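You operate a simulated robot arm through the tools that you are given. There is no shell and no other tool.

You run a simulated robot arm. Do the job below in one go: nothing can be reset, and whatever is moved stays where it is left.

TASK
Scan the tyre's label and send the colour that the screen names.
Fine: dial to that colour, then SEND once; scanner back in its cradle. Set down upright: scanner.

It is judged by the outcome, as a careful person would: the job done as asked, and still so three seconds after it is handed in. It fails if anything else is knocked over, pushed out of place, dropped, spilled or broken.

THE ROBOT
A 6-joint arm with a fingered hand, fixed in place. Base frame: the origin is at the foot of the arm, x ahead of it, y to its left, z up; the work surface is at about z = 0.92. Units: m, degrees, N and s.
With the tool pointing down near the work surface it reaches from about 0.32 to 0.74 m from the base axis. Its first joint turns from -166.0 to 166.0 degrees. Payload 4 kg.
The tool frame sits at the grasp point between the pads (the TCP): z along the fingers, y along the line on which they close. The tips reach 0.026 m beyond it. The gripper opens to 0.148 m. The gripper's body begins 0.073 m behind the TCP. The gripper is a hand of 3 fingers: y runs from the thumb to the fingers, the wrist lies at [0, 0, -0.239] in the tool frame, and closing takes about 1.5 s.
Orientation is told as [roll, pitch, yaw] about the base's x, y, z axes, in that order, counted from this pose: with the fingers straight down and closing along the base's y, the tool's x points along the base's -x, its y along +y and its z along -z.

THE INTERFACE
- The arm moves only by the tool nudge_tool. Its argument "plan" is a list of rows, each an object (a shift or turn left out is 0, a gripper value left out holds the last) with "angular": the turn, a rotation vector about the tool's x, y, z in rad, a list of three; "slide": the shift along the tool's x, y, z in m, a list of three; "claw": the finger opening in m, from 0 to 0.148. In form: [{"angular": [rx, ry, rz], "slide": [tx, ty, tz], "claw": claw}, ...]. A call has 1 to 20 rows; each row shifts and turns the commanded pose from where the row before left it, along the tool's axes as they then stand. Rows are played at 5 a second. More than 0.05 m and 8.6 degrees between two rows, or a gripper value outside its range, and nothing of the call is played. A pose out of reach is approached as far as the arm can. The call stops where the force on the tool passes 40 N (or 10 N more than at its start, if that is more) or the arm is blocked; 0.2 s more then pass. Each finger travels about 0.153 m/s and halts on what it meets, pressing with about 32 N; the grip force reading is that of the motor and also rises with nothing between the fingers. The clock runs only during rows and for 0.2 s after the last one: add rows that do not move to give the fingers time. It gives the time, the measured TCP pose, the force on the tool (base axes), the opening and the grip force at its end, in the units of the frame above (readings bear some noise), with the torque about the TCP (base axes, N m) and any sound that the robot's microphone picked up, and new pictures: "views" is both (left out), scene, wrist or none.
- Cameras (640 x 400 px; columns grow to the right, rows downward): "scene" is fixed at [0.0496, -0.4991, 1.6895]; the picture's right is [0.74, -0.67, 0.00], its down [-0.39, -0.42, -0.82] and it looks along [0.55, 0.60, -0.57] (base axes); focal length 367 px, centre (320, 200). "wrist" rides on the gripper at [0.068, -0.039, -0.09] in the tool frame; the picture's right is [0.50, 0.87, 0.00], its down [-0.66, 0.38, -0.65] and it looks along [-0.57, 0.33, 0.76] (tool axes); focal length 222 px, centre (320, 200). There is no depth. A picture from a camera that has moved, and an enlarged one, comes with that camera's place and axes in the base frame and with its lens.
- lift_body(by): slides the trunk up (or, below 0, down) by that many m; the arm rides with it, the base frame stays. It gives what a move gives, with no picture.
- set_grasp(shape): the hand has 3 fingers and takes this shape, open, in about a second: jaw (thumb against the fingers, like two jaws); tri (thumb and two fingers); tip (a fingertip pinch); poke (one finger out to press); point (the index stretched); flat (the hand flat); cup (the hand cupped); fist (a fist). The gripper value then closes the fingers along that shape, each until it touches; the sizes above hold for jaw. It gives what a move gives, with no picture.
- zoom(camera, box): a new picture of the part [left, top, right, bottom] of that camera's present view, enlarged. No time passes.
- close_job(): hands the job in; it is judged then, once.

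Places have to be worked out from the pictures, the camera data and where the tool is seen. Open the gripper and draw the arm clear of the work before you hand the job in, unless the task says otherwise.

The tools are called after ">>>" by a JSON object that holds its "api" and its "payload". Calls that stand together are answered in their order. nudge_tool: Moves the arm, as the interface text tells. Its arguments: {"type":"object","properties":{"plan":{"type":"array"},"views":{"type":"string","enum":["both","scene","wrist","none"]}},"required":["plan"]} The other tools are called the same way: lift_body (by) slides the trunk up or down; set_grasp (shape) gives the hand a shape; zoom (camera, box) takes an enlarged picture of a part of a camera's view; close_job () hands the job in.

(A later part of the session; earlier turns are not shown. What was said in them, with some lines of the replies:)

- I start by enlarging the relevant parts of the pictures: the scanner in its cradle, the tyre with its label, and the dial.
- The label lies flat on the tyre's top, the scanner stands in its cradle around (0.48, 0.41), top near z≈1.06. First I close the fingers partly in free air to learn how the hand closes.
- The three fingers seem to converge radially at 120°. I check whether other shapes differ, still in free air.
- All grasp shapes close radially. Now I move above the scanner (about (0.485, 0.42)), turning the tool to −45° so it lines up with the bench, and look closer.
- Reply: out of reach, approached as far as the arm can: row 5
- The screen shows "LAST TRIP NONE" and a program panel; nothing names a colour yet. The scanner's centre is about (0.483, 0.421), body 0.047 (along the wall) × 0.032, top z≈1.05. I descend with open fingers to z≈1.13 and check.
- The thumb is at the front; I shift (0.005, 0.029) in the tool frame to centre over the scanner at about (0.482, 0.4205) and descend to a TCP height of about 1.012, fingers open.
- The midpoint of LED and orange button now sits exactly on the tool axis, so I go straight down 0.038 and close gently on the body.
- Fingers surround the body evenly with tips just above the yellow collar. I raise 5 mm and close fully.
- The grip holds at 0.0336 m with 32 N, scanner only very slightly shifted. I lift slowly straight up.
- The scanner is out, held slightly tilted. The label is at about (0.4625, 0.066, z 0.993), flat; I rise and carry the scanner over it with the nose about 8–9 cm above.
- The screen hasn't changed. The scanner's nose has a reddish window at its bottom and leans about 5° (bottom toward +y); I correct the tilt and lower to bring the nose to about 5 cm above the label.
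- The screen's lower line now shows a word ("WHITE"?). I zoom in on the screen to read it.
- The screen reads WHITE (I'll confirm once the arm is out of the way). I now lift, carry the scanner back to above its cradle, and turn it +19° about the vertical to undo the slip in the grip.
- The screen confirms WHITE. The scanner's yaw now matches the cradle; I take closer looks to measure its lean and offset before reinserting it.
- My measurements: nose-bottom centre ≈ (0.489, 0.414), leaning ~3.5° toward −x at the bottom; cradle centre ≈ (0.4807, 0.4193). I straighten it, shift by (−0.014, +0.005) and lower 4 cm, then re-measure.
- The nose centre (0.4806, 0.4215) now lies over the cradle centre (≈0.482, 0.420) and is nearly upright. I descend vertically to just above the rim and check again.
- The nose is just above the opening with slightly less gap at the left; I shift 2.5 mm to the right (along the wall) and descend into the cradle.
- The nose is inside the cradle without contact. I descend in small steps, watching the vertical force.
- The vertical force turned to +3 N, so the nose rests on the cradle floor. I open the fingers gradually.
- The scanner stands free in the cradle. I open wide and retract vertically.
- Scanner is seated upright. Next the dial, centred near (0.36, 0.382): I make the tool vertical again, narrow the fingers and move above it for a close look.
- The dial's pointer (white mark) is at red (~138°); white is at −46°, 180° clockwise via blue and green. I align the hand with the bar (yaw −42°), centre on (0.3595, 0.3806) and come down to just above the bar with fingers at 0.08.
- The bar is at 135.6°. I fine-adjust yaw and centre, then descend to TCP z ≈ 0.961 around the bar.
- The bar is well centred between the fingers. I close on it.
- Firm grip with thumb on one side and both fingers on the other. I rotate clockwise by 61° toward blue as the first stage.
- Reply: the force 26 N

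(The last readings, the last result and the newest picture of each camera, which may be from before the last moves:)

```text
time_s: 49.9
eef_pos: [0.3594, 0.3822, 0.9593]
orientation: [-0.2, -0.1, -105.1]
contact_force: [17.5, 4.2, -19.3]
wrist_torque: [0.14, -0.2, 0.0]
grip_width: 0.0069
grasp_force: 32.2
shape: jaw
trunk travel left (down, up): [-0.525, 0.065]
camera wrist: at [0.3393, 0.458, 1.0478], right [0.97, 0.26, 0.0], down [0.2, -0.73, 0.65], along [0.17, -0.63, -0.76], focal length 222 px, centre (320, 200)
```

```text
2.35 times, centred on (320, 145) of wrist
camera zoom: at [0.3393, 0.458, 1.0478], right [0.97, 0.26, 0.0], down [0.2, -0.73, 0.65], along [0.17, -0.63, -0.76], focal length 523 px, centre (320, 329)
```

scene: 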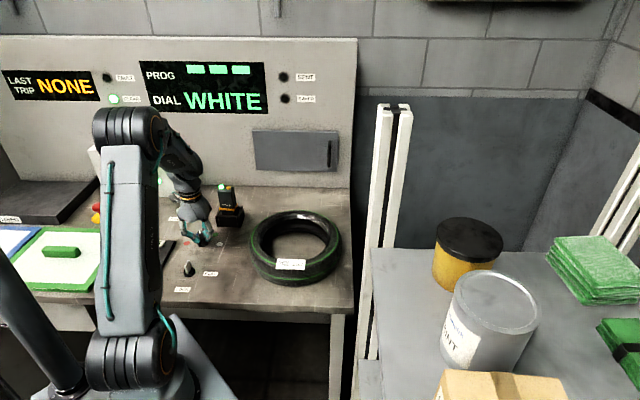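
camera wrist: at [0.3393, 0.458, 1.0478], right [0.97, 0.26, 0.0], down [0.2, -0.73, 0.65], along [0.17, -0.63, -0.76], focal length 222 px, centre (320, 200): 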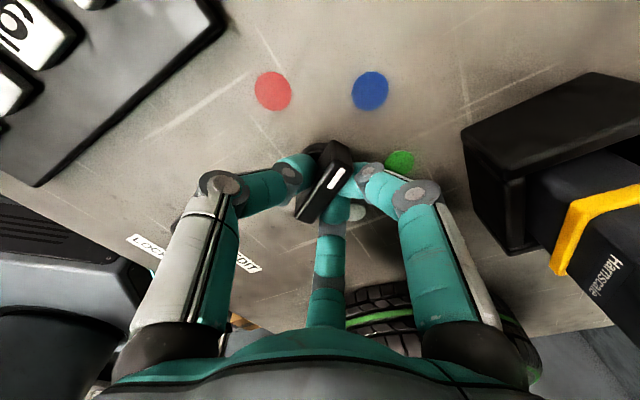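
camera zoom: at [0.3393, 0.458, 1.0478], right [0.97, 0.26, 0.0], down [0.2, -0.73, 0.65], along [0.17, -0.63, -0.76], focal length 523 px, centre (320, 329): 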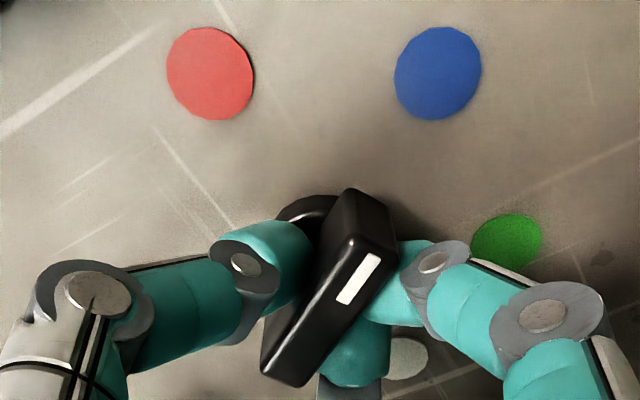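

The dial followed the hand to blue. I release, rise 5 cm, and turn the hand back by 180° for a re-grip (keeping the wrist camera away from the scanner).

>>> {"api": "nudge_tool", "payload": {"plan": [{"claw": 0.03}, {"claw": 0.055}, {"claw": 0.08}, {}, {"slide": [0, 0, -0.025]}, {"slide": [0, 0, -0.03]}, {"angular": [0, 0, -0.14]}, {"angular": [0, 0, -0.14]}, {"angular": [0, 0, -0.14]}, {"angular": [0, 0, -0.14]}, {"angular": [0, 0, -0.14]}, {"angular": [0, 0, -0.14]}, {"angular": [0, 0, -0.14]}, {"angular": [0, 0, -0.14]}, {"angular": [0, 0, -0.14]}, {"angular": [0, 0, -0.14]}, {"angular": [0, 0, -0.14]}, {}]}}

>>> {"api": "nudge_tool", "payload": {"plan": [{"angular": [0, 0, -0.14]}, {"angular": [0, 0, -0.14]}, {"angular": [0, 0, -0.14]}, {"angular": [0, 0, -0.14]}, {"angular": [0, 0, -0.14]}, {"angular": [0, 0, -0.14]}, {"angular": [0, 0, -0.14]}, {"angular": [0, 0, -0.14]}, {"angular": [0, 0, -0.14]}, {"angular": [0, 0, -0.14]}, {"angular": [0, 0, -0.14]}, {}, {}]}}

>>> {"api": "zoom", "payload": {"camera": "wrist", "box": [220, 60, 420, 230]}}

>>> {"api": "zoom", "payload": {"camera": "scene", "box": [160, 170, 250, 270]}}

```text
time_s: 53.7
eef_pos: [0.3584, 0.3818, 1.0158]
orientation: [0.0, 0.1, -16.8]
contact_force: [-1.0, 0.3, -0.1]
wrist_torque: [-0.03, 0.01, 0.01]
grip_width: 0.0794
grasp_force: 0.0
shape: jaw
trunk travel left (down, up): [-0.525, 0.065]
camera wrist: at [0.2819, 0.3633, 1.1048], right [-0.23, 0.97, 0.0], down [0.74, 0.17, 0.65], along [0.64, 0.15, -0.76], focal length 222 px, centre (320, 200)
```

scene: 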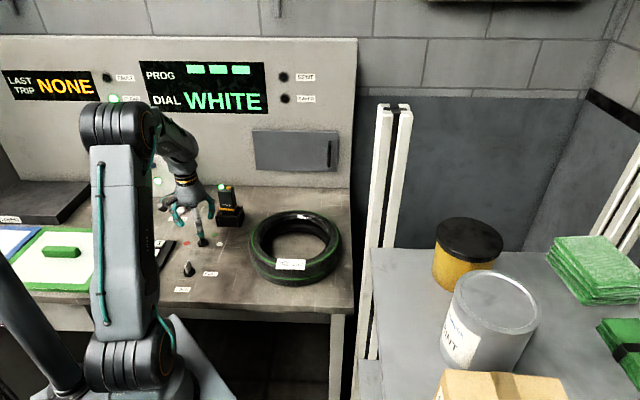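
wrist: 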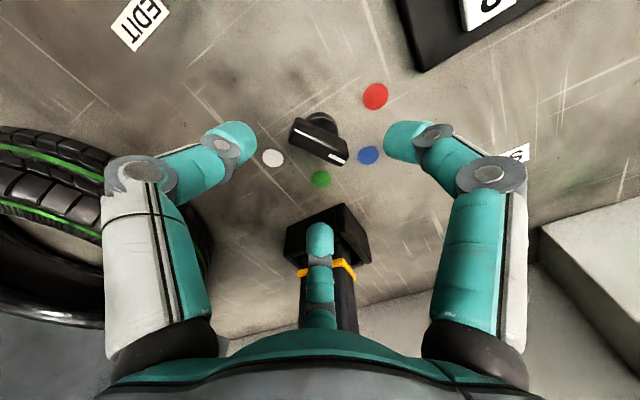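

```text
time_s: 56.5
eef_pos: [0.3581, 0.3824, 1.0148]
orientation: [0.1, 0.0, 71.3]
contact_force: [-0.3, -0.6, -0.5]
wrist_torque: [0.0, -0.02, 0.02]
grip_width: 0.0794
grasp_force: 0.2
shape: jaw
trunk travel left (down, up): [-0.525, 0.065]
camera wrist: at [0.3731, 0.3051, 1.1039], right [-0.98, -0.2, 0.0], down [-0.15, 0.74, 0.65], along [-0.13, 0.64, -0.76], focal length 222 px, centre (320, 200)
```

scene: 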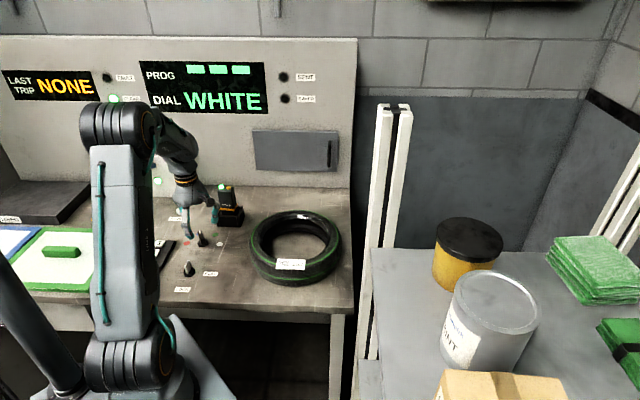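
wrist: 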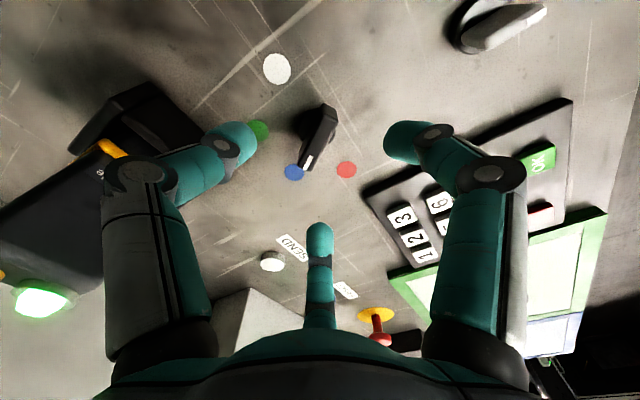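

```text
2.35 times, centred on (320, 145) of wrist
camera zoom: at [0.3731, 0.3051, 1.1039], right [-0.98, -0.2, 0.0], down [-0.15, 0.74, 0.65], along [-0.13, 0.64, -0.76], focal length 523 px, centre (320, 329)
```

zoom: 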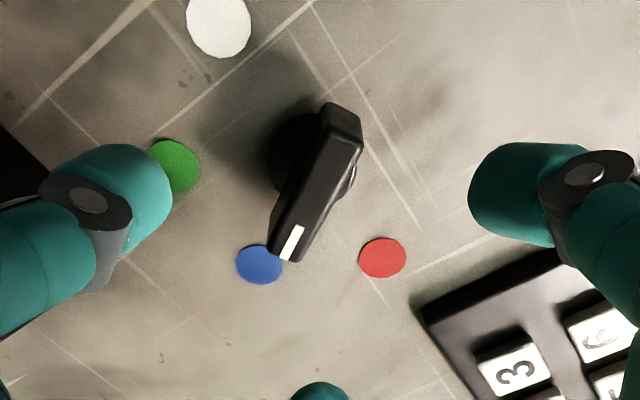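

```text
4.00 times, centred on (205, 220) of scene
camera zoom: at [0.0496, -0.4991, 1.6895], right [0.74, -0.67, 0.0], down [-0.39, -0.42, -0.82], along [0.55, 0.6, -0.57], focal length 1467 px, centre (780, 120)
```

zoom: 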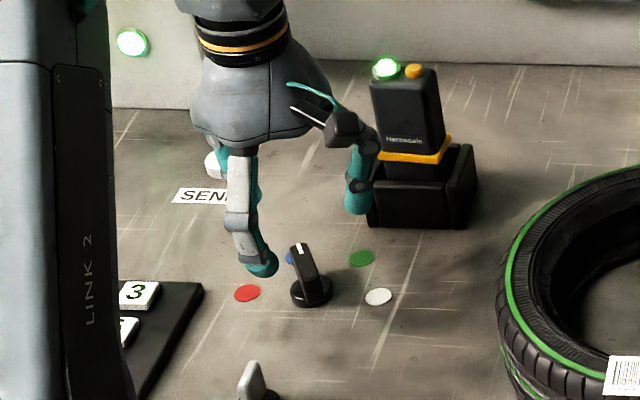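

The pointer stayed at blue. I trim the yaw to 75°, descend around the bar again and grip.

>>> {"api": "nudge_tool", "payload": {"plan": [{"angular": [0, 0, -0.065]}, {"slide": [0, 0, 0.02]}, {"slide": [0, 0, 0.02]}, {"slide": [0, 0, 0.015]}, {}, {"claw": 0.06}, {"claw": 0.045}, {"claw": 0.035}, {"claw": 0.025}, {"claw": 0.015}, {"claw": 0.005}, {"claw": 0.0}, {}, {}]}}

>>> {"api": "zoom", "payload": {"camera": "wrist", "box": [220, 60, 420, 230]}}

```text
time_s: 59.5
eef_pos: [0.3573, 0.3824, 0.959]
orientation: [-0.1, 0.1, 75.1]
contact_force: [-1.5, -1.0, -7.8]
wrist_torque: [-0.01, -0.06, 0.03]
grip_width: 0.0125
grasp_force: 31.9
shape: jaw
trunk travel left (down, up): [-0.525, 0.065]
camera wrist: at [0.377, 0.3057, 1.048], right [-0.97, -0.26, 0.0], down [-0.2, 0.73, 0.65], along [-0.17, 0.63, -0.76], focal length 222 px, centre (320, 200)
```

scene: 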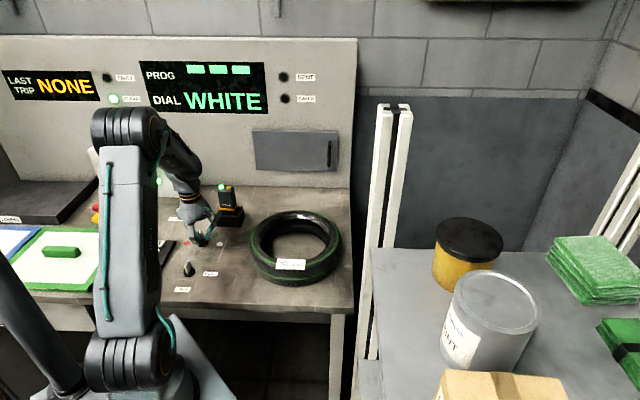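
wrist: 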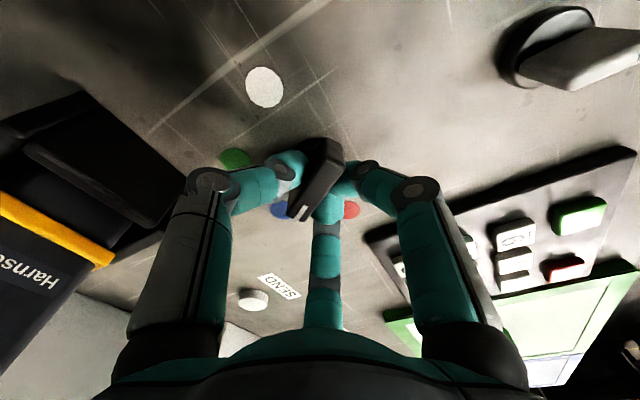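

```text
2.35 times, centred on (320, 145) of wrist
camera zoom: at [0.377, 0.3057, 1.048], right [-0.97, -0.26, 0.0], down [-0.2, 0.73, 0.65], along [-0.17, 0.63, -0.76], focal length 523 px, centre (320, 329)
```

zoom: 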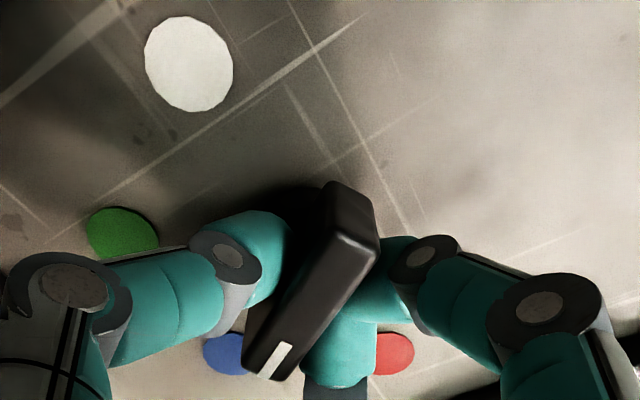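

Gripped again. I rotate clockwise to green first (≈60.5°) and check forces.

>>> {"api": "nudge_tool", "payload": {"plan": [{"angular": [0, 0, 0.1055]}, {"angular": [0, 0, 0.1055]}, {"angular": [0, 0, 0.1055]}, {"angular": [0, 0, 0.1055]}, {"angular": [0, 0, 0.1055]}, {"angular": [0, 0, 0.1055]}, {"angular": [0, 0, 0.1055]}, {"angular": [0, 0, 0.1055]}, {"angular": [0, 0, 0.1055]}, {"angular": [0, 0, 0.1055]}, {}], "views": "scene"}}

>>> {"api": "zoom", "payload": {"camera": "scene", "box": [160, 170, 250, 270]}}

```text
time_s: 61.9
eef_pos: [0.3584, 0.3847, 0.9586]
orientation: [0.1, 0.1, 14.8]
contact_force: [8.0, 12.4, -13.2]
wrist_torque: [0.18, -0.18, 0.06]
grip_width: 0.0121
grasp_force: 32.1
shape: jaw
trunk travel left (down, up): [-0.525, 0.065]
```

scene: 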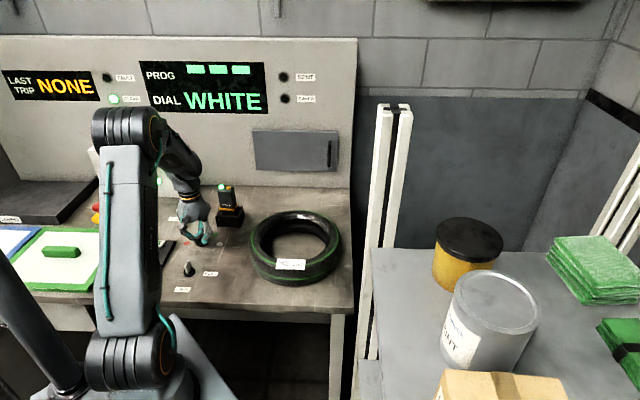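

```text
4.00 times, centred on (205, 220) of scene
camera zoom: at [0.0496, -0.4991, 1.6895], right [0.74, -0.67, 0.0], down [-0.39, -0.42, -0.82], along [0.55, 0.6, -0.57], focal length 1467 px, centre (780, 120)
```

zoom: 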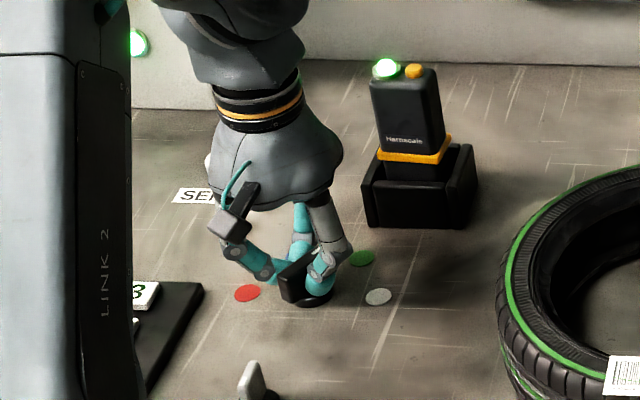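

The dial follows; forces are moderate. I continue another ≈60.5° to white.

>>> {"api": "nudge_tool", "payload": {"plan": [{"angular": [0, 0, 0.1055]}, {"angular": [0, 0, 0.1055]}, {"angular": [0, 0, 0.1055]}, {"angular": [0, 0, 0.1055]}, {"angular": [0, 0, 0.1055]}, {"angular": [0, 0, 0.1055]}, {"angular": [0, 0, 0.1055]}, {"angular": [0, 0, 0.1055]}, {"angular": [0, 0, 0.1055]}, {"angular": [0, 0, 0.1055]}, {}, {}]}}

>>> {"api": "zoom", "payload": {"camera": "scene", "box": [160, 170, 250, 270]}}

>>> {"api": "zoom", "payload": {"camera": "wrist", "box": [220, 60, 420, 230]}}

```text
time_s: 64.5
eef_pos: [0.3599, 0.3829, 0.9596]
orientation: [-0.1, 0.0, -45.6]
contact_force: [15.9, 10.9, -11.1]
wrist_torque: [0.19, -0.27, -0.02]
grip_width: 0.011
grasp_force: 31.6
shape: jaw
trunk travel left (down, up): [-0.525, 0.065]
camera wrist: at [0.284, 0.4037, 1.0485], right [0.27, 0.96, 0.0], down [0.73, -0.2, 0.65], along [0.63, -0.18, -0.76], focal length 222 px, centre (320, 200)
```

scene: 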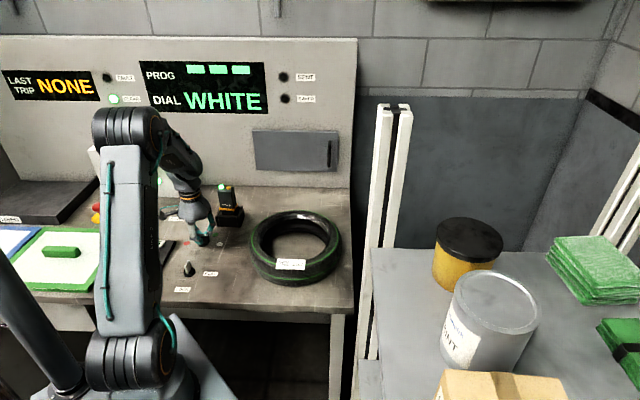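
wrist: 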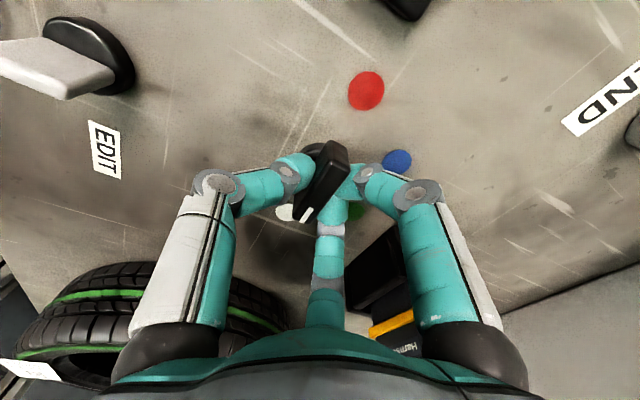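

```text
4.00 times, centred on (205, 220) of scene
camera zoom: at [0.0496, -0.4991, 1.6895], right [0.74, -0.67, 0.0], down [-0.39, -0.42, -0.82], along [0.55, 0.6, -0.57], focal length 1467 px, centre (780, 120)
```

zoom: 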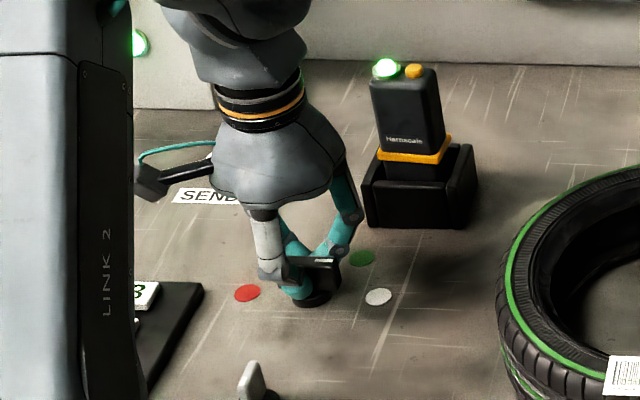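

```text
2.35 times, centred on (320, 145) of wrist
camera zoom: at [0.284, 0.4037, 1.0485], right [0.27, 0.96, 0.0], down [0.73, -0.2, 0.65], along [0.63, -0.18, -0.76], focal length 523 px, centre (320, 329)
```

zoom: 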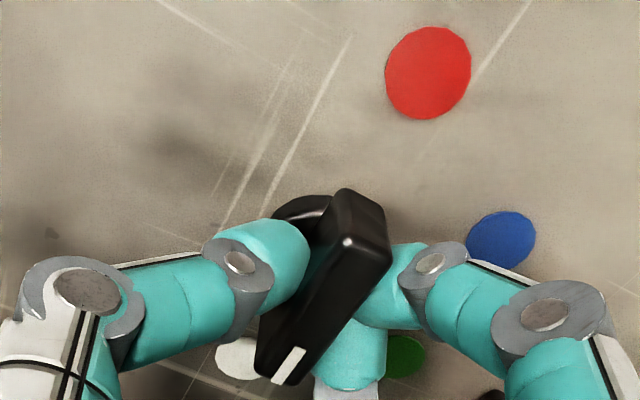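

The mark end now points at white. I release, rise and view the dial from above.

>>> {"api": "nudge_tool", "payload": {"plan": [{"claw": 0.03}, {"claw": 0.055}, {"claw": 0.08}, {}, {"slide": [0, 0, -0.025]}, {"slide": [0, 0, -0.03]}, {"slide": [0, 0, -0.04]}, {"slide": [0, 0, -0.04], "claw": 0.148}, {"slide": [0, 0, -0.04]}, {}, {}]}}

>>> {"api": "zoom", "payload": {"camera": "wrist", "box": [220, 10, 420, 180]}}

>>> {"api": "zoom", "payload": {"camera": "scene", "box": [160, 170, 250, 270]}}

```text
time_s: 66.9
eef_pos: [0.3564, 0.3787, 1.133]
orientation: [0.0, 0.0, -45.6]
contact_force: [0.0, 0.0, -0.4]
wrist_torque: [0.03, 0.0, 0.01]
grip_width: 0.1478
grasp_force: 0.1
shape: jaw
trunk travel left (down, up): [-0.525, 0.065]
camera wrist: at [0.2816, 0.3996, 1.2223], right [0.27, 0.96, 0.0], down [0.73, -0.21, 0.65], along [0.63, -0.18, -0.76], focal length 222 px, centre (320, 200)
```

scene: 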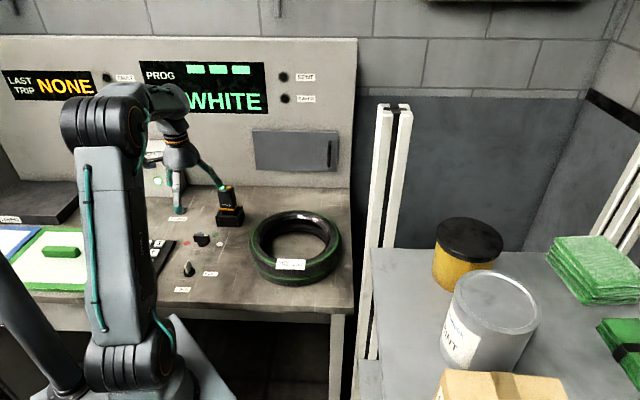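
wrist: 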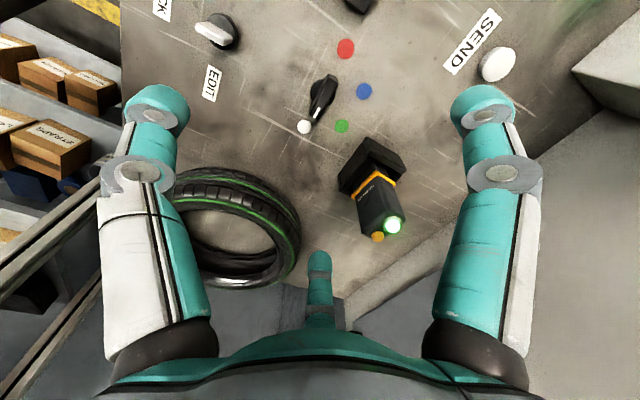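

```text
2.35 times, centred on (320, 95) of wrist
camera zoom: at [0.2816, 0.3996, 1.2223], right [0.27, 0.96, 0.0], down [0.73, -0.21, 0.65], along [0.63, -0.18, -0.76], focal length 523 px, centre (320, 447)
```

zoom: 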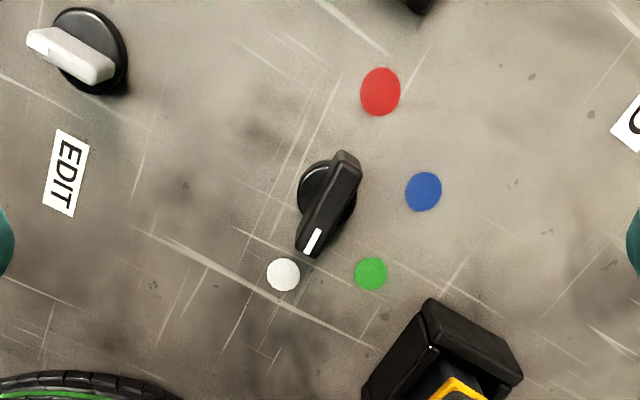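

```text
4.00 times, centred on (205, 220) of scene
camera zoom: at [0.0496, -0.4991, 1.6895], right [0.74, -0.67, 0.0], down [-0.39, -0.42, -0.82], along [0.55, 0.6, -0.57], focal length 1467 px, centre (780, 120)
```

zoom: 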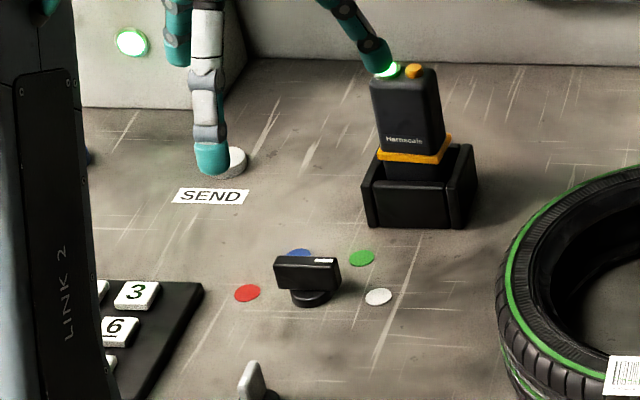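

The dial points exactly at white. SEND's button is at about (0.384, 0.575), top near z 0.935. I close the fingers into one tip and move above it at a safe height.

>>> {"api": "nudge_tool", "payload": {"plan": [{"claw": 0.0}, {}, {"slide": [0.0242, 0.0314, 0]}, {"slide": [0.0242, 0.0314, 0]}, {"slide": [0.0242, 0.0314, 0]}, {"slide": [0.0242, 0.0314, 0]}, {"slide": [0.0242, 0.0314, 0]}, {"slide": [0, 0, 0.04]}, {"slide": [0, 0, 0.04]}, {}, {}]}}

>>> {"api": "zoom", "payload": {"camera": "wrist", "box": [220, 40, 420, 230]}}

>>> {"api": "zoom", "payload": {"camera": "scene", "box": [120, 140, 240, 240]}}

```text
time_s: 69.3
eef_pos: [0.3911, 0.5865, 1.0624]
orientation: [0.0, 0.0, -45.7]
contact_force: [0.3, -0.1, -0.5]
wrist_torque: [-0.02, 0.0, 0.03]
grip_width: 0.0001
grasp_force: 31.9
shape: jaw
out of reach, approached as far as the arm can: row 7, 8, 9
trunk travel left (down, up): [-0.525, 0.065]
camera wrist: at [0.3158, 0.6078, 1.1508], right [0.27, 0.96, 0.0], down [0.73, -0.2, 0.65], along [0.63, -0.18, -0.76], focal length 222 px, centre (320, 200)
```

scene: 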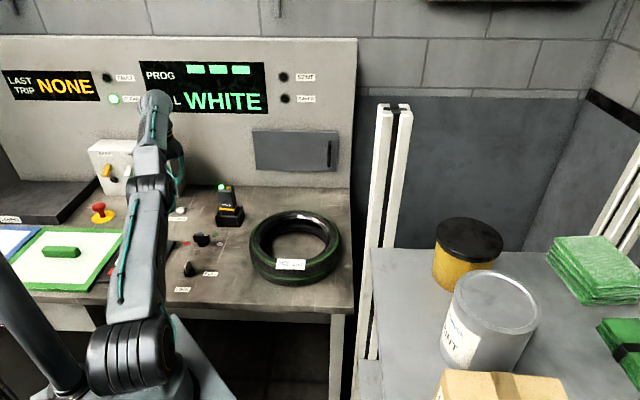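
wrist: 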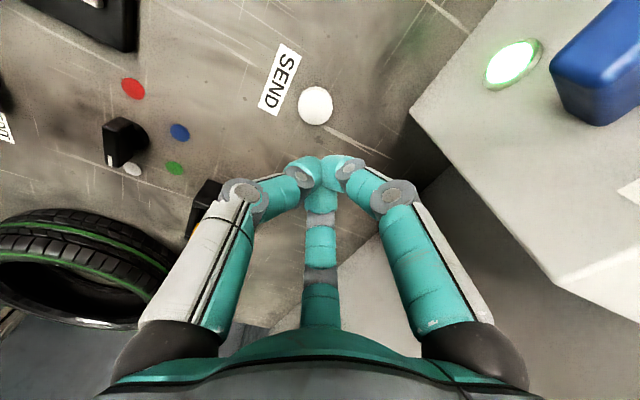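

```text
2.11 times, centred on (320, 135) of wrist
camera zoom: at [0.3158, 0.6078, 1.1508], right [0.27, 0.96, 0.0], down [0.73, -0.2, 0.65], along [0.63, -0.18, -0.76], focal length 468 px, centre (320, 337)
```

zoom: 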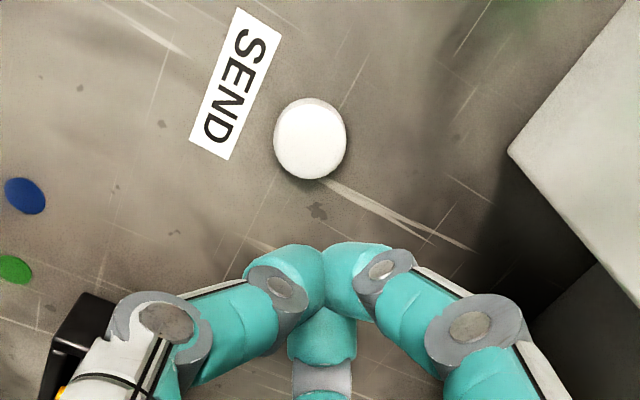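

```text
4.00 times, centred on (180, 190) of scene
camera zoom: at [0.0496, -0.4991, 1.6895], right [0.74, -0.67, 0.0], down [-0.39, -0.42, -0.82], along [0.55, 0.6, -0.57], focal length 1467 px, centre (880, 240)
```

zoom: 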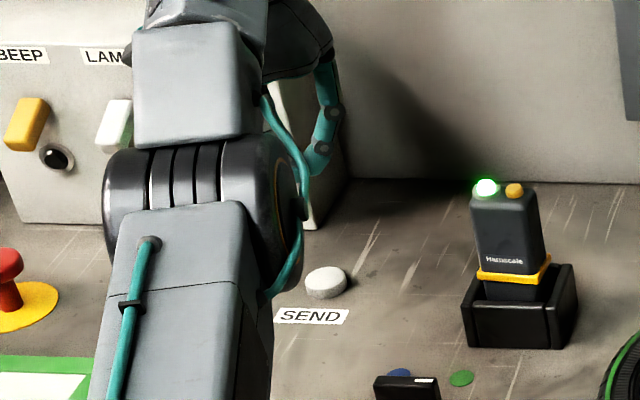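

The button is at about (0.3815, 0.582), top z≈0.93. I correct the position and descend until the tips are ~3.5 cm above it, then re-check.

>>> {"api": "nudge_tool", "payload": {"plan": [{"slide": [0.0035, -0.0101, 0]}, {"slide": [0, 0, 0.035]}, {"slide": [0, 0, 0.035]}, {}, {}]}}

>>> {"api": "zoom", "payload": {"camera": "wrist", "box": [220, 40, 420, 230]}}

>>> {"api": "zoom", "payload": {"camera": "scene", "box": [120, 140, 240, 240]}}

```text
time_s: 70.5
eef_pos: [0.395, 0.6039, 0.999]
orientation: [0.0, 0.0, -45.7]
contact_force: [-0.2, 0.2, 0.6]
wrist_torque: [-0.04, 0.0, 0.05]
grip_width: 0.0
grasp_force: 32.5
shape: jaw
out of reach, approached as far as the arm can: row 1, 2, 3
trunk travel left (down, up): [-0.525, 0.065]
camera wrist: at [0.3198, 0.6244, 1.0878], right [0.27, 0.96, 0.0], down [0.73, -0.2, 0.65], along [0.63, -0.18, -0.76], focal length 222 px, centre (320, 200)
```

scene: 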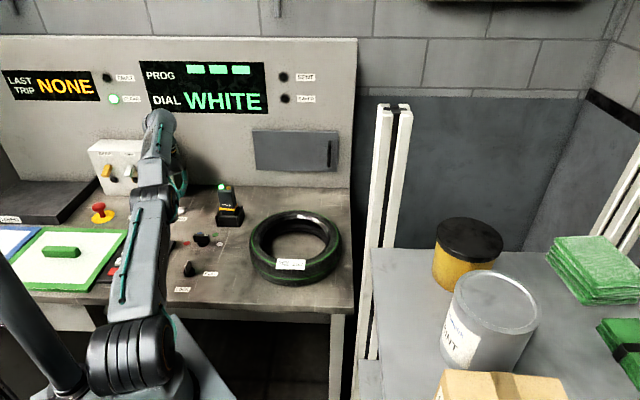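
wrist: 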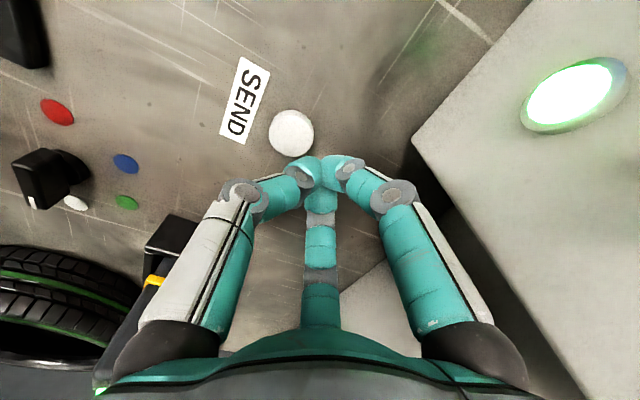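

```text
2.11 times, centred on (320, 135) of wrist
camera zoom: at [0.3198, 0.6244, 1.0878], right [0.27, 0.96, 0.0], down [0.73, -0.2, 0.65], along [0.63, -0.18, -0.76], focal length 468 px, centre (320, 337)
```

zoom: 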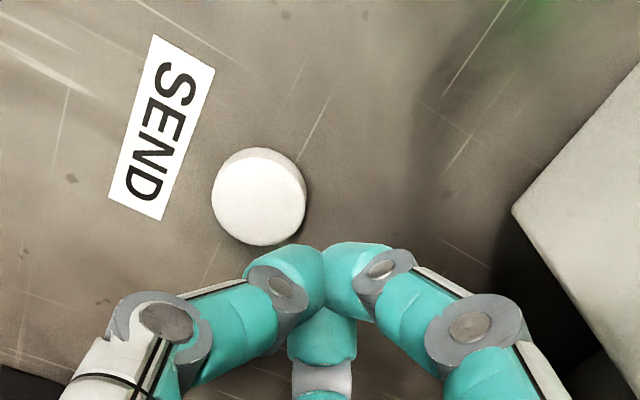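

```text
4.00 times, centred on (180, 190) of scene
camera zoom: at [0.0496, -0.4991, 1.6895], right [0.74, -0.67, 0.0], down [-0.39, -0.42, -0.82], along [0.55, 0.6, -0.57], focal length 1467 px, centre (880, 240)
```

zoom: 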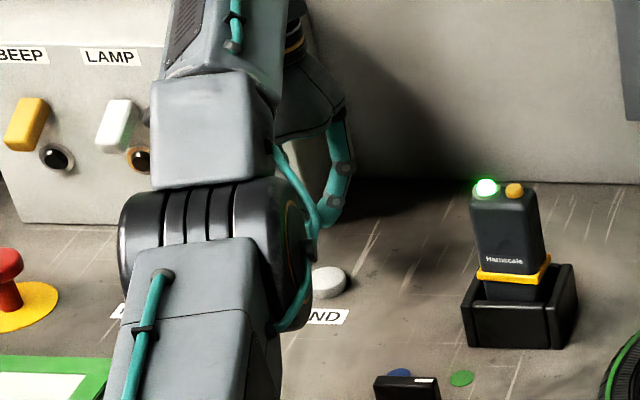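

The arm was at its reach limit and ended up past the button. I move back toward it in the plane and see where it lands.

>>> {"api": "nudge_tool", "payload": {"plan": [{"slide": [-0.0031, -0.0125, 0]}, {"slide": [-0.0032, -0.0125, 0]}, {}, {}], "views": "wrist"}}

```text
time_s: 71.5
eef_pos: [0.3928, 0.6038, 1.0002]
orientation: [-0.1, 0.0, -45.8]
contact_force: [0.3, -0.2, 0.3]
wrist_torque: [0.01, 0.01, -0.03]
grip_width: 0.0
grasp_force: 31.5
shape: jaw
out of reach, approached as far as the arm can: row 1, 2
trunk travel left (down, up): [-0.525, 0.065]
camera wrist: at [0.319, 0.6246, 1.0894], right [0.27, 0.96, 0.0], down [0.73, -0.2, 0.65], along [0.63, -0.18, -0.76], focal length 222 px, centre (320, 200)
```

wrist: 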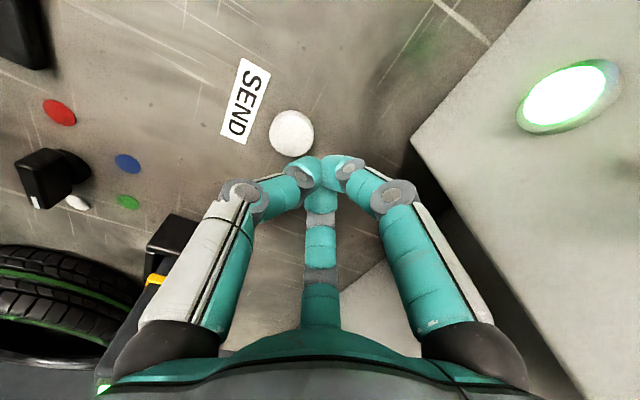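

Still flagged out of reach, so the commanded point lies further out than expected. I pull the command back toward the base a bit more and rise slightly.

>>> {"api": "nudge_tool", "payload": {"plan": [{"slide": [0, 0, -0.02]}, {"slide": [-0.004, -0.016, 0]}, {}, {}], "views": "wrist"}}

```text
time_s: 72.5
eef_pos: [0.3862, 0.5884, 1.0189]
orientation: [0.0, 0.0, -45.7]
contact_force: [-0.6, -0.2, -0.7]
wrist_torque: [-0.01, 0.02, 0.02]
grip_width: 0.0
grasp_force: 31.8
shape: jaw
trunk travel left (down, up): [-0.525, 0.065]
camera wrist: at [0.3104, 0.6091, 1.1084], right [0.27, 0.96, 0.0], down [0.73, -0.21, 0.65], along [0.63, -0.18, -0.76], focal length 222 px, centre (320, 200)
```

wrist: 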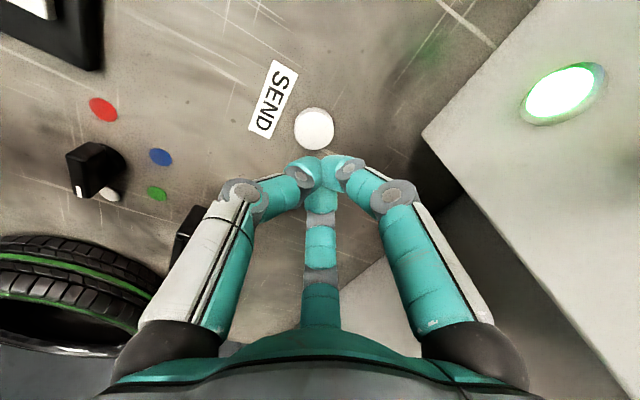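

Now it tracks again; the button is at about (0.380, 0.584). I shift over it and descend to roughly 1.5 cm above.

>>> {"api": "nudge_tool", "payload": {"plan": [{"slide": [0.0006, -0.0078, 0]}, {"slide": [0, 0, 0.02]}, {"slide": [0, 0, 0.02]}, {}, {}]}}

>>> {"api": "zoom", "payload": {"camera": "wrist", "box": [220, 40, 420, 230]}}

>>> {"api": "zoom", "payload": {"camera": "scene", "box": [120, 140, 240, 240]}}

```text
time_s: 73.7
eef_pos: [0.3793, 0.5828, 0.9771]
orientation: [0.0, 0.0, -45.8]
contact_force: [-0.4, 0.0, 0.8]
wrist_torque: [0.02, 0.02, 0.02]
grip_width: 0.0
grasp_force: 31.8
shape: jaw
trunk travel left (down, up): [-0.525, 0.065]
camera wrist: at [0.3042, 0.6039, 1.0668], right [0.27, 0.96, 0.0], down [0.73, -0.21, 0.65], along [0.63, -0.18, -0.76], focal length 222 px, centre (320, 200)
```

scene: 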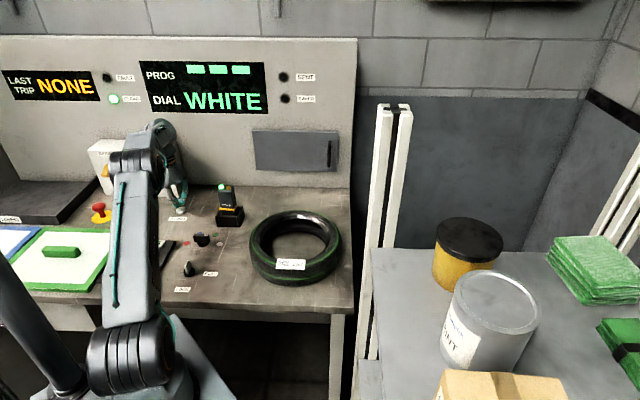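
wrist: 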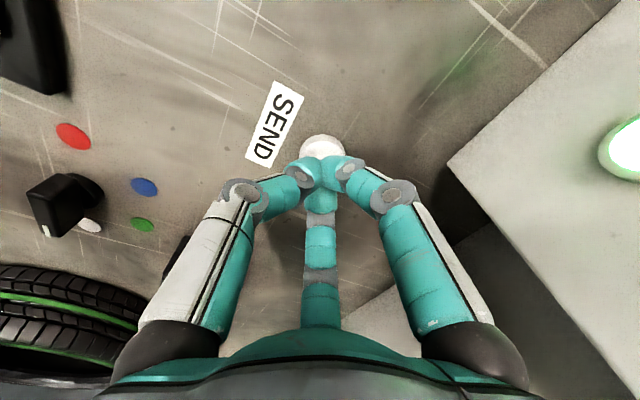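

```text
2.11 times, centred on (320, 135) of wrist
camera zoom: at [0.3042, 0.6039, 1.0668], right [0.27, 0.96, 0.0], down [0.73, -0.21, 0.65], along [0.63, -0.18, -0.76], focal length 468 px, centre (320, 337)
```

zoom: 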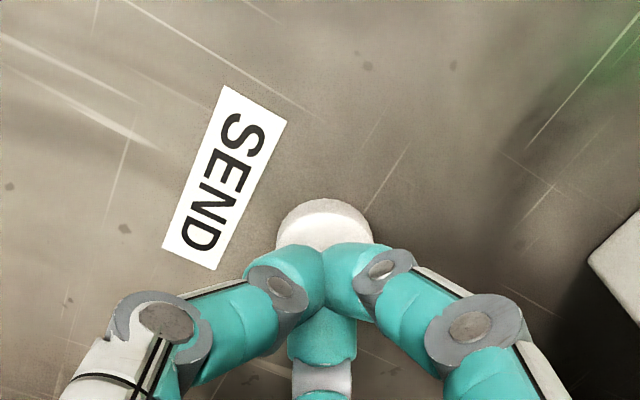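

```text
4.00 times, centred on (180, 190) of scene
camera zoom: at [0.0496, -0.4991, 1.6895], right [0.74, -0.67, 0.0], down [-0.39, -0.42, -0.82], along [0.55, 0.6, -0.57], focal length 1467 px, centre (880, 240)
```

zoom: 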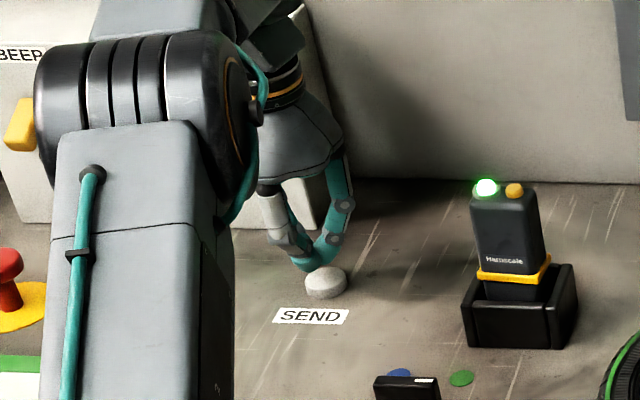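

The closed tips are right above the button. I press down in small steps, watching force, sound and the SENT lamp.

>>> {"api": "nudge_tool", "payload": {"plan": [{"slide": [0, 0, 0.005]}, {"slide": [0, 0, 0.004]}, {"slide": [0, 0, 0.003]}, {}], "views": "scene"}}

```text
time_s: 74.7
eef_pos: [0.3796, 0.5847, 0.9665]
orientation: [0.0, 0.0, -45.7]
contact_force: [0.0, 0.8, -0.5]
wrist_torque: [-0.01, 0.0, -0.02]
grip_width: 0.0
grasp_force: 32.2
shape: jaw
trunk travel left (down, up): [-0.525, 0.065]
```

scene: 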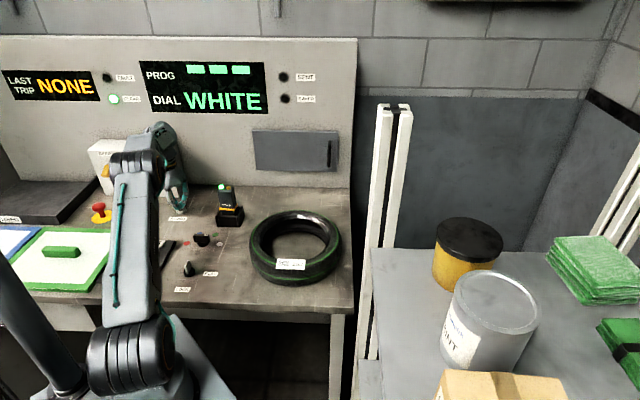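

>>> {"api": "nudge_tool", "payload": {"plan": [{"slide": [0, 0, 0.002]}, {"slide": [0, 0, 0.002]}, {"slide": [0, 0, 0.001]}, {}], "views": "scene"}}

>>> {"api": "zoom", "payload": {"camera": "scene", "box": [140, 160, 240, 240]}}

```text
time_s: 75.7
eef_pos: [0.3789, 0.5844, 0.9632]
orientation: [0.0, 0.1, -45.7]
contact_force: [0.5, -0.3, -0.2]
wrist_torque: [-0.02, 0.01, 0.01]
grip_width: 0.0
grasp_force: 32.2
shape: jaw
trunk travel left (down, up): [-0.525, 0.065]
```

scene: 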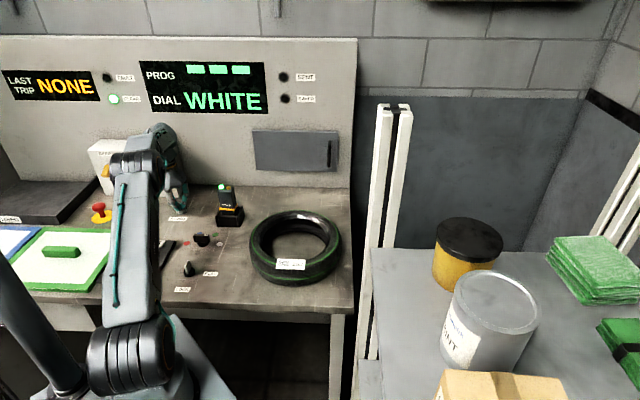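

```text
5.00 times, centred on (190, 200) of scene
camera zoom: at [0.0496, -0.4991, 1.6895], right [0.74, -0.67, 0.0], down [-0.39, -0.42, -0.82], along [0.55, 0.6, -0.57], focal length 1834 px, centre (970, 200)
```

zoom: 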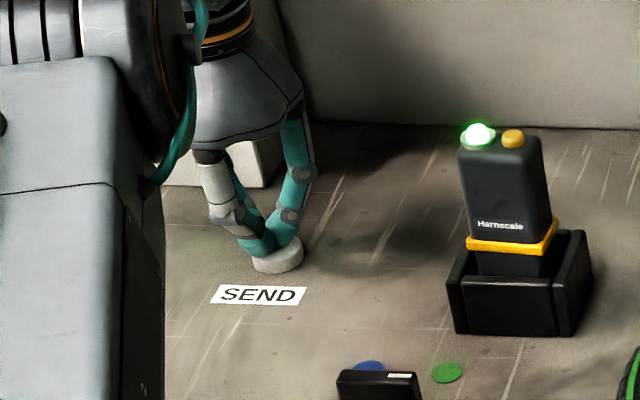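

Nearly touching, tips slightly left of the button's middle. I shift 5 mm right and continue pressing.

>>> {"api": "nudge_tool", "payload": {"plan": [{"slide": [-0.005, 0, -0.001]}, {}, {"slide": [0, 0, 0.002]}, {"slide": [0, 0, 0.002]}, {"slide": [0, 0, 0.002]}, {}], "views": "scene"}}

>>> {"api": "zoom", "payload": {"camera": "scene", "box": [140, 160, 240, 240]}}

```text
time_s: 77.1
eef_pos: [0.3828, 0.5819, 0.9577]
orientation: [0.1, 0.1, -45.7]
contact_force: [0.2, 0.1, 1.0]
wrist_torque: [-0.02, -0.02, 0.0]
grip_width: 0.0001
grasp_force: 31.8
shape: jaw
trunk travel left (down, up): [-0.525, 0.065]
heard: click
```

scene: 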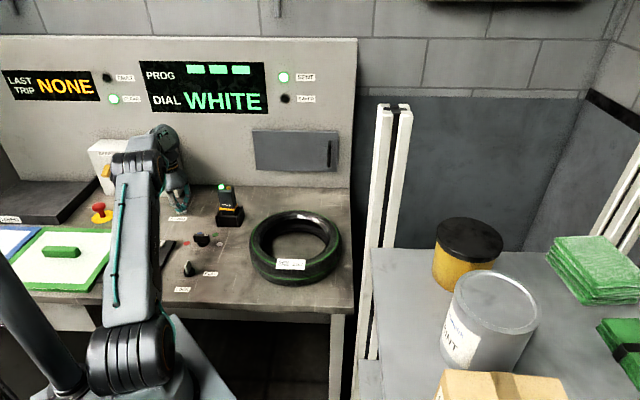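

```text
5.00 times, centred on (190, 200) of scene
camera zoom: at [0.0496, -0.4991, 1.6895], right [0.74, -0.67, 0.0], down [-0.39, -0.42, -0.82], along [0.55, 0.6, -0.57], focal length 1834 px, centre (970, 200)
```

zoom: 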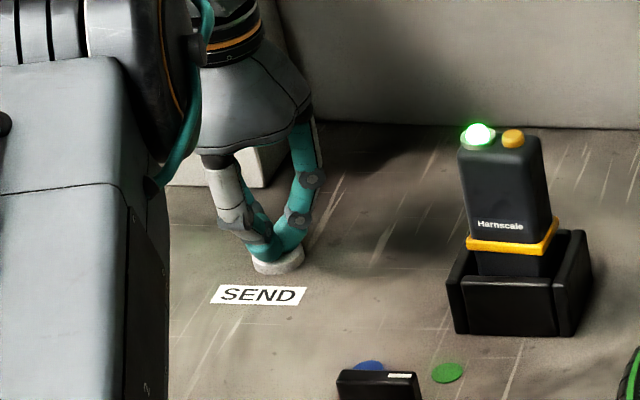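

A click was heard and the SENT lamp is lit. I lift straight off the button and withdraw toward a clear place above the bench, opening the hand.

>>> {"api": "nudge_tool", "payload": {"plan": [{"slide": [0, 0, -0.03]}, {"slide": [0, 0, -0.03]}, {"slide": [-0.01, -0.03, -0.03]}, {"slide": [-0.01, -0.03, -0.03]}, {"slide": [-0.01, -0.03, -0.03]}, {"slide": [-0.01, -0.03, -0.03]}, {"slide": [-0.01, -0.03, -0.03]}, {"slide": [-0.01, -0.03, -0.03]}, {"slide": [0, -0.03, -0.03], "claw": 0.148}, {}, {}, {}]}}

>>> {"api": "zoom", "payload": {"camera": "scene", "box": [130, 50, 330, 130]}}

>>> {"api": "zoom", "payload": {"camera": "scene", "box": [150, 160, 350, 300]}}

```text
time_s: 79.7
eef_pos: [0.2741, 0.392, 1.2284]
orientation: [-0.1, 0.0, -45.7]
contact_force: [0.1, 0.6, -0.2]
wrist_torque: [0.01, 0.0, 0.0]
grip_width: 0.148
grasp_force: 0.1
shape: jaw
trunk travel left (down, up): [-0.525, 0.065]
camera wrist: at [0.1993, 0.413, 1.3174], right [0.27, 0.96, 0.0], down [0.73, -0.21, 0.65], along [0.63, -0.18, -0.76], focal length 222 px, centre (320, 200)
```

scene: 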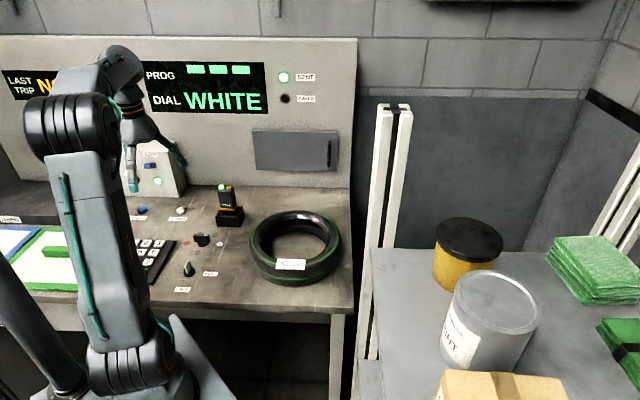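
wrist: 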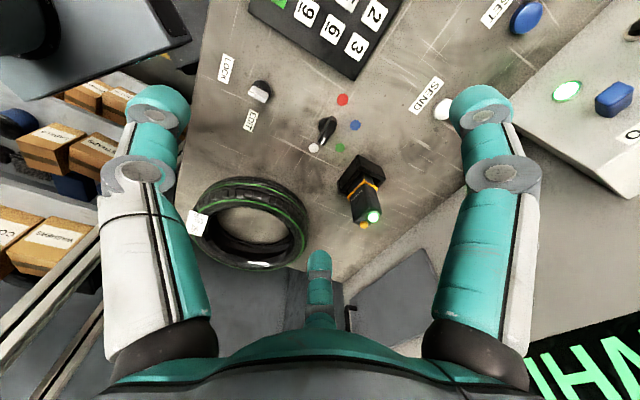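

```text
3.20 times, centred on (230, 90) of scene
camera zoom: at [0.0496, -0.4991, 1.6895], right [0.74, -0.67, 0.0], down [-0.39, -0.42, -0.82], along [0.55, 0.6, -0.57], focal length 1174 px, centre (608, 552)
```

zoom: 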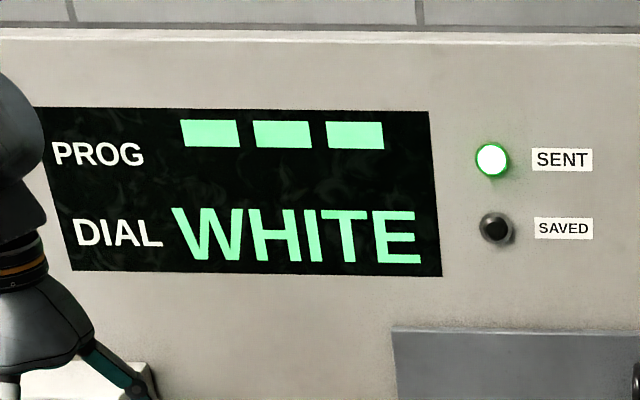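

```text
2.86 times, centred on (250, 230) of scene
camera zoom: at [0.0496, -0.4991, 1.6895], right [0.74, -0.67, 0.0], down [-0.39, -0.42, -0.82], along [0.55, 0.6, -0.57], focal length 1048 px, centre (520, 114)
```

zoom: 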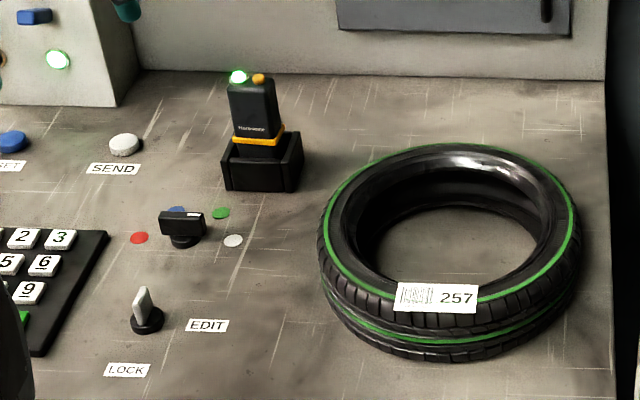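

The screen says DIAL WHITE, the dial points at white and the SENT lamp is on. The scanner stands upright in its cradle, nothing else has moved, and the hand is open and clear, so I hand the job in.

>>> {"api": "close_job", "payload": {}}

```text
The job is handed in.
```

The job is handed in. I scanned the tyre's label and the screen named **WHITE**. I turned the dial from red to white and pressed SEND once; the button clicked and the SENT lamp came on.

The scanner is back in its cradle, standing upright. In the last pictures nothing else on the bench had been knocked or moved, and the hand was open and clear of the work. The arm partly hid the LAST TRIP display and the FAULT lamp in those pictures, so I didn't check either after sending.
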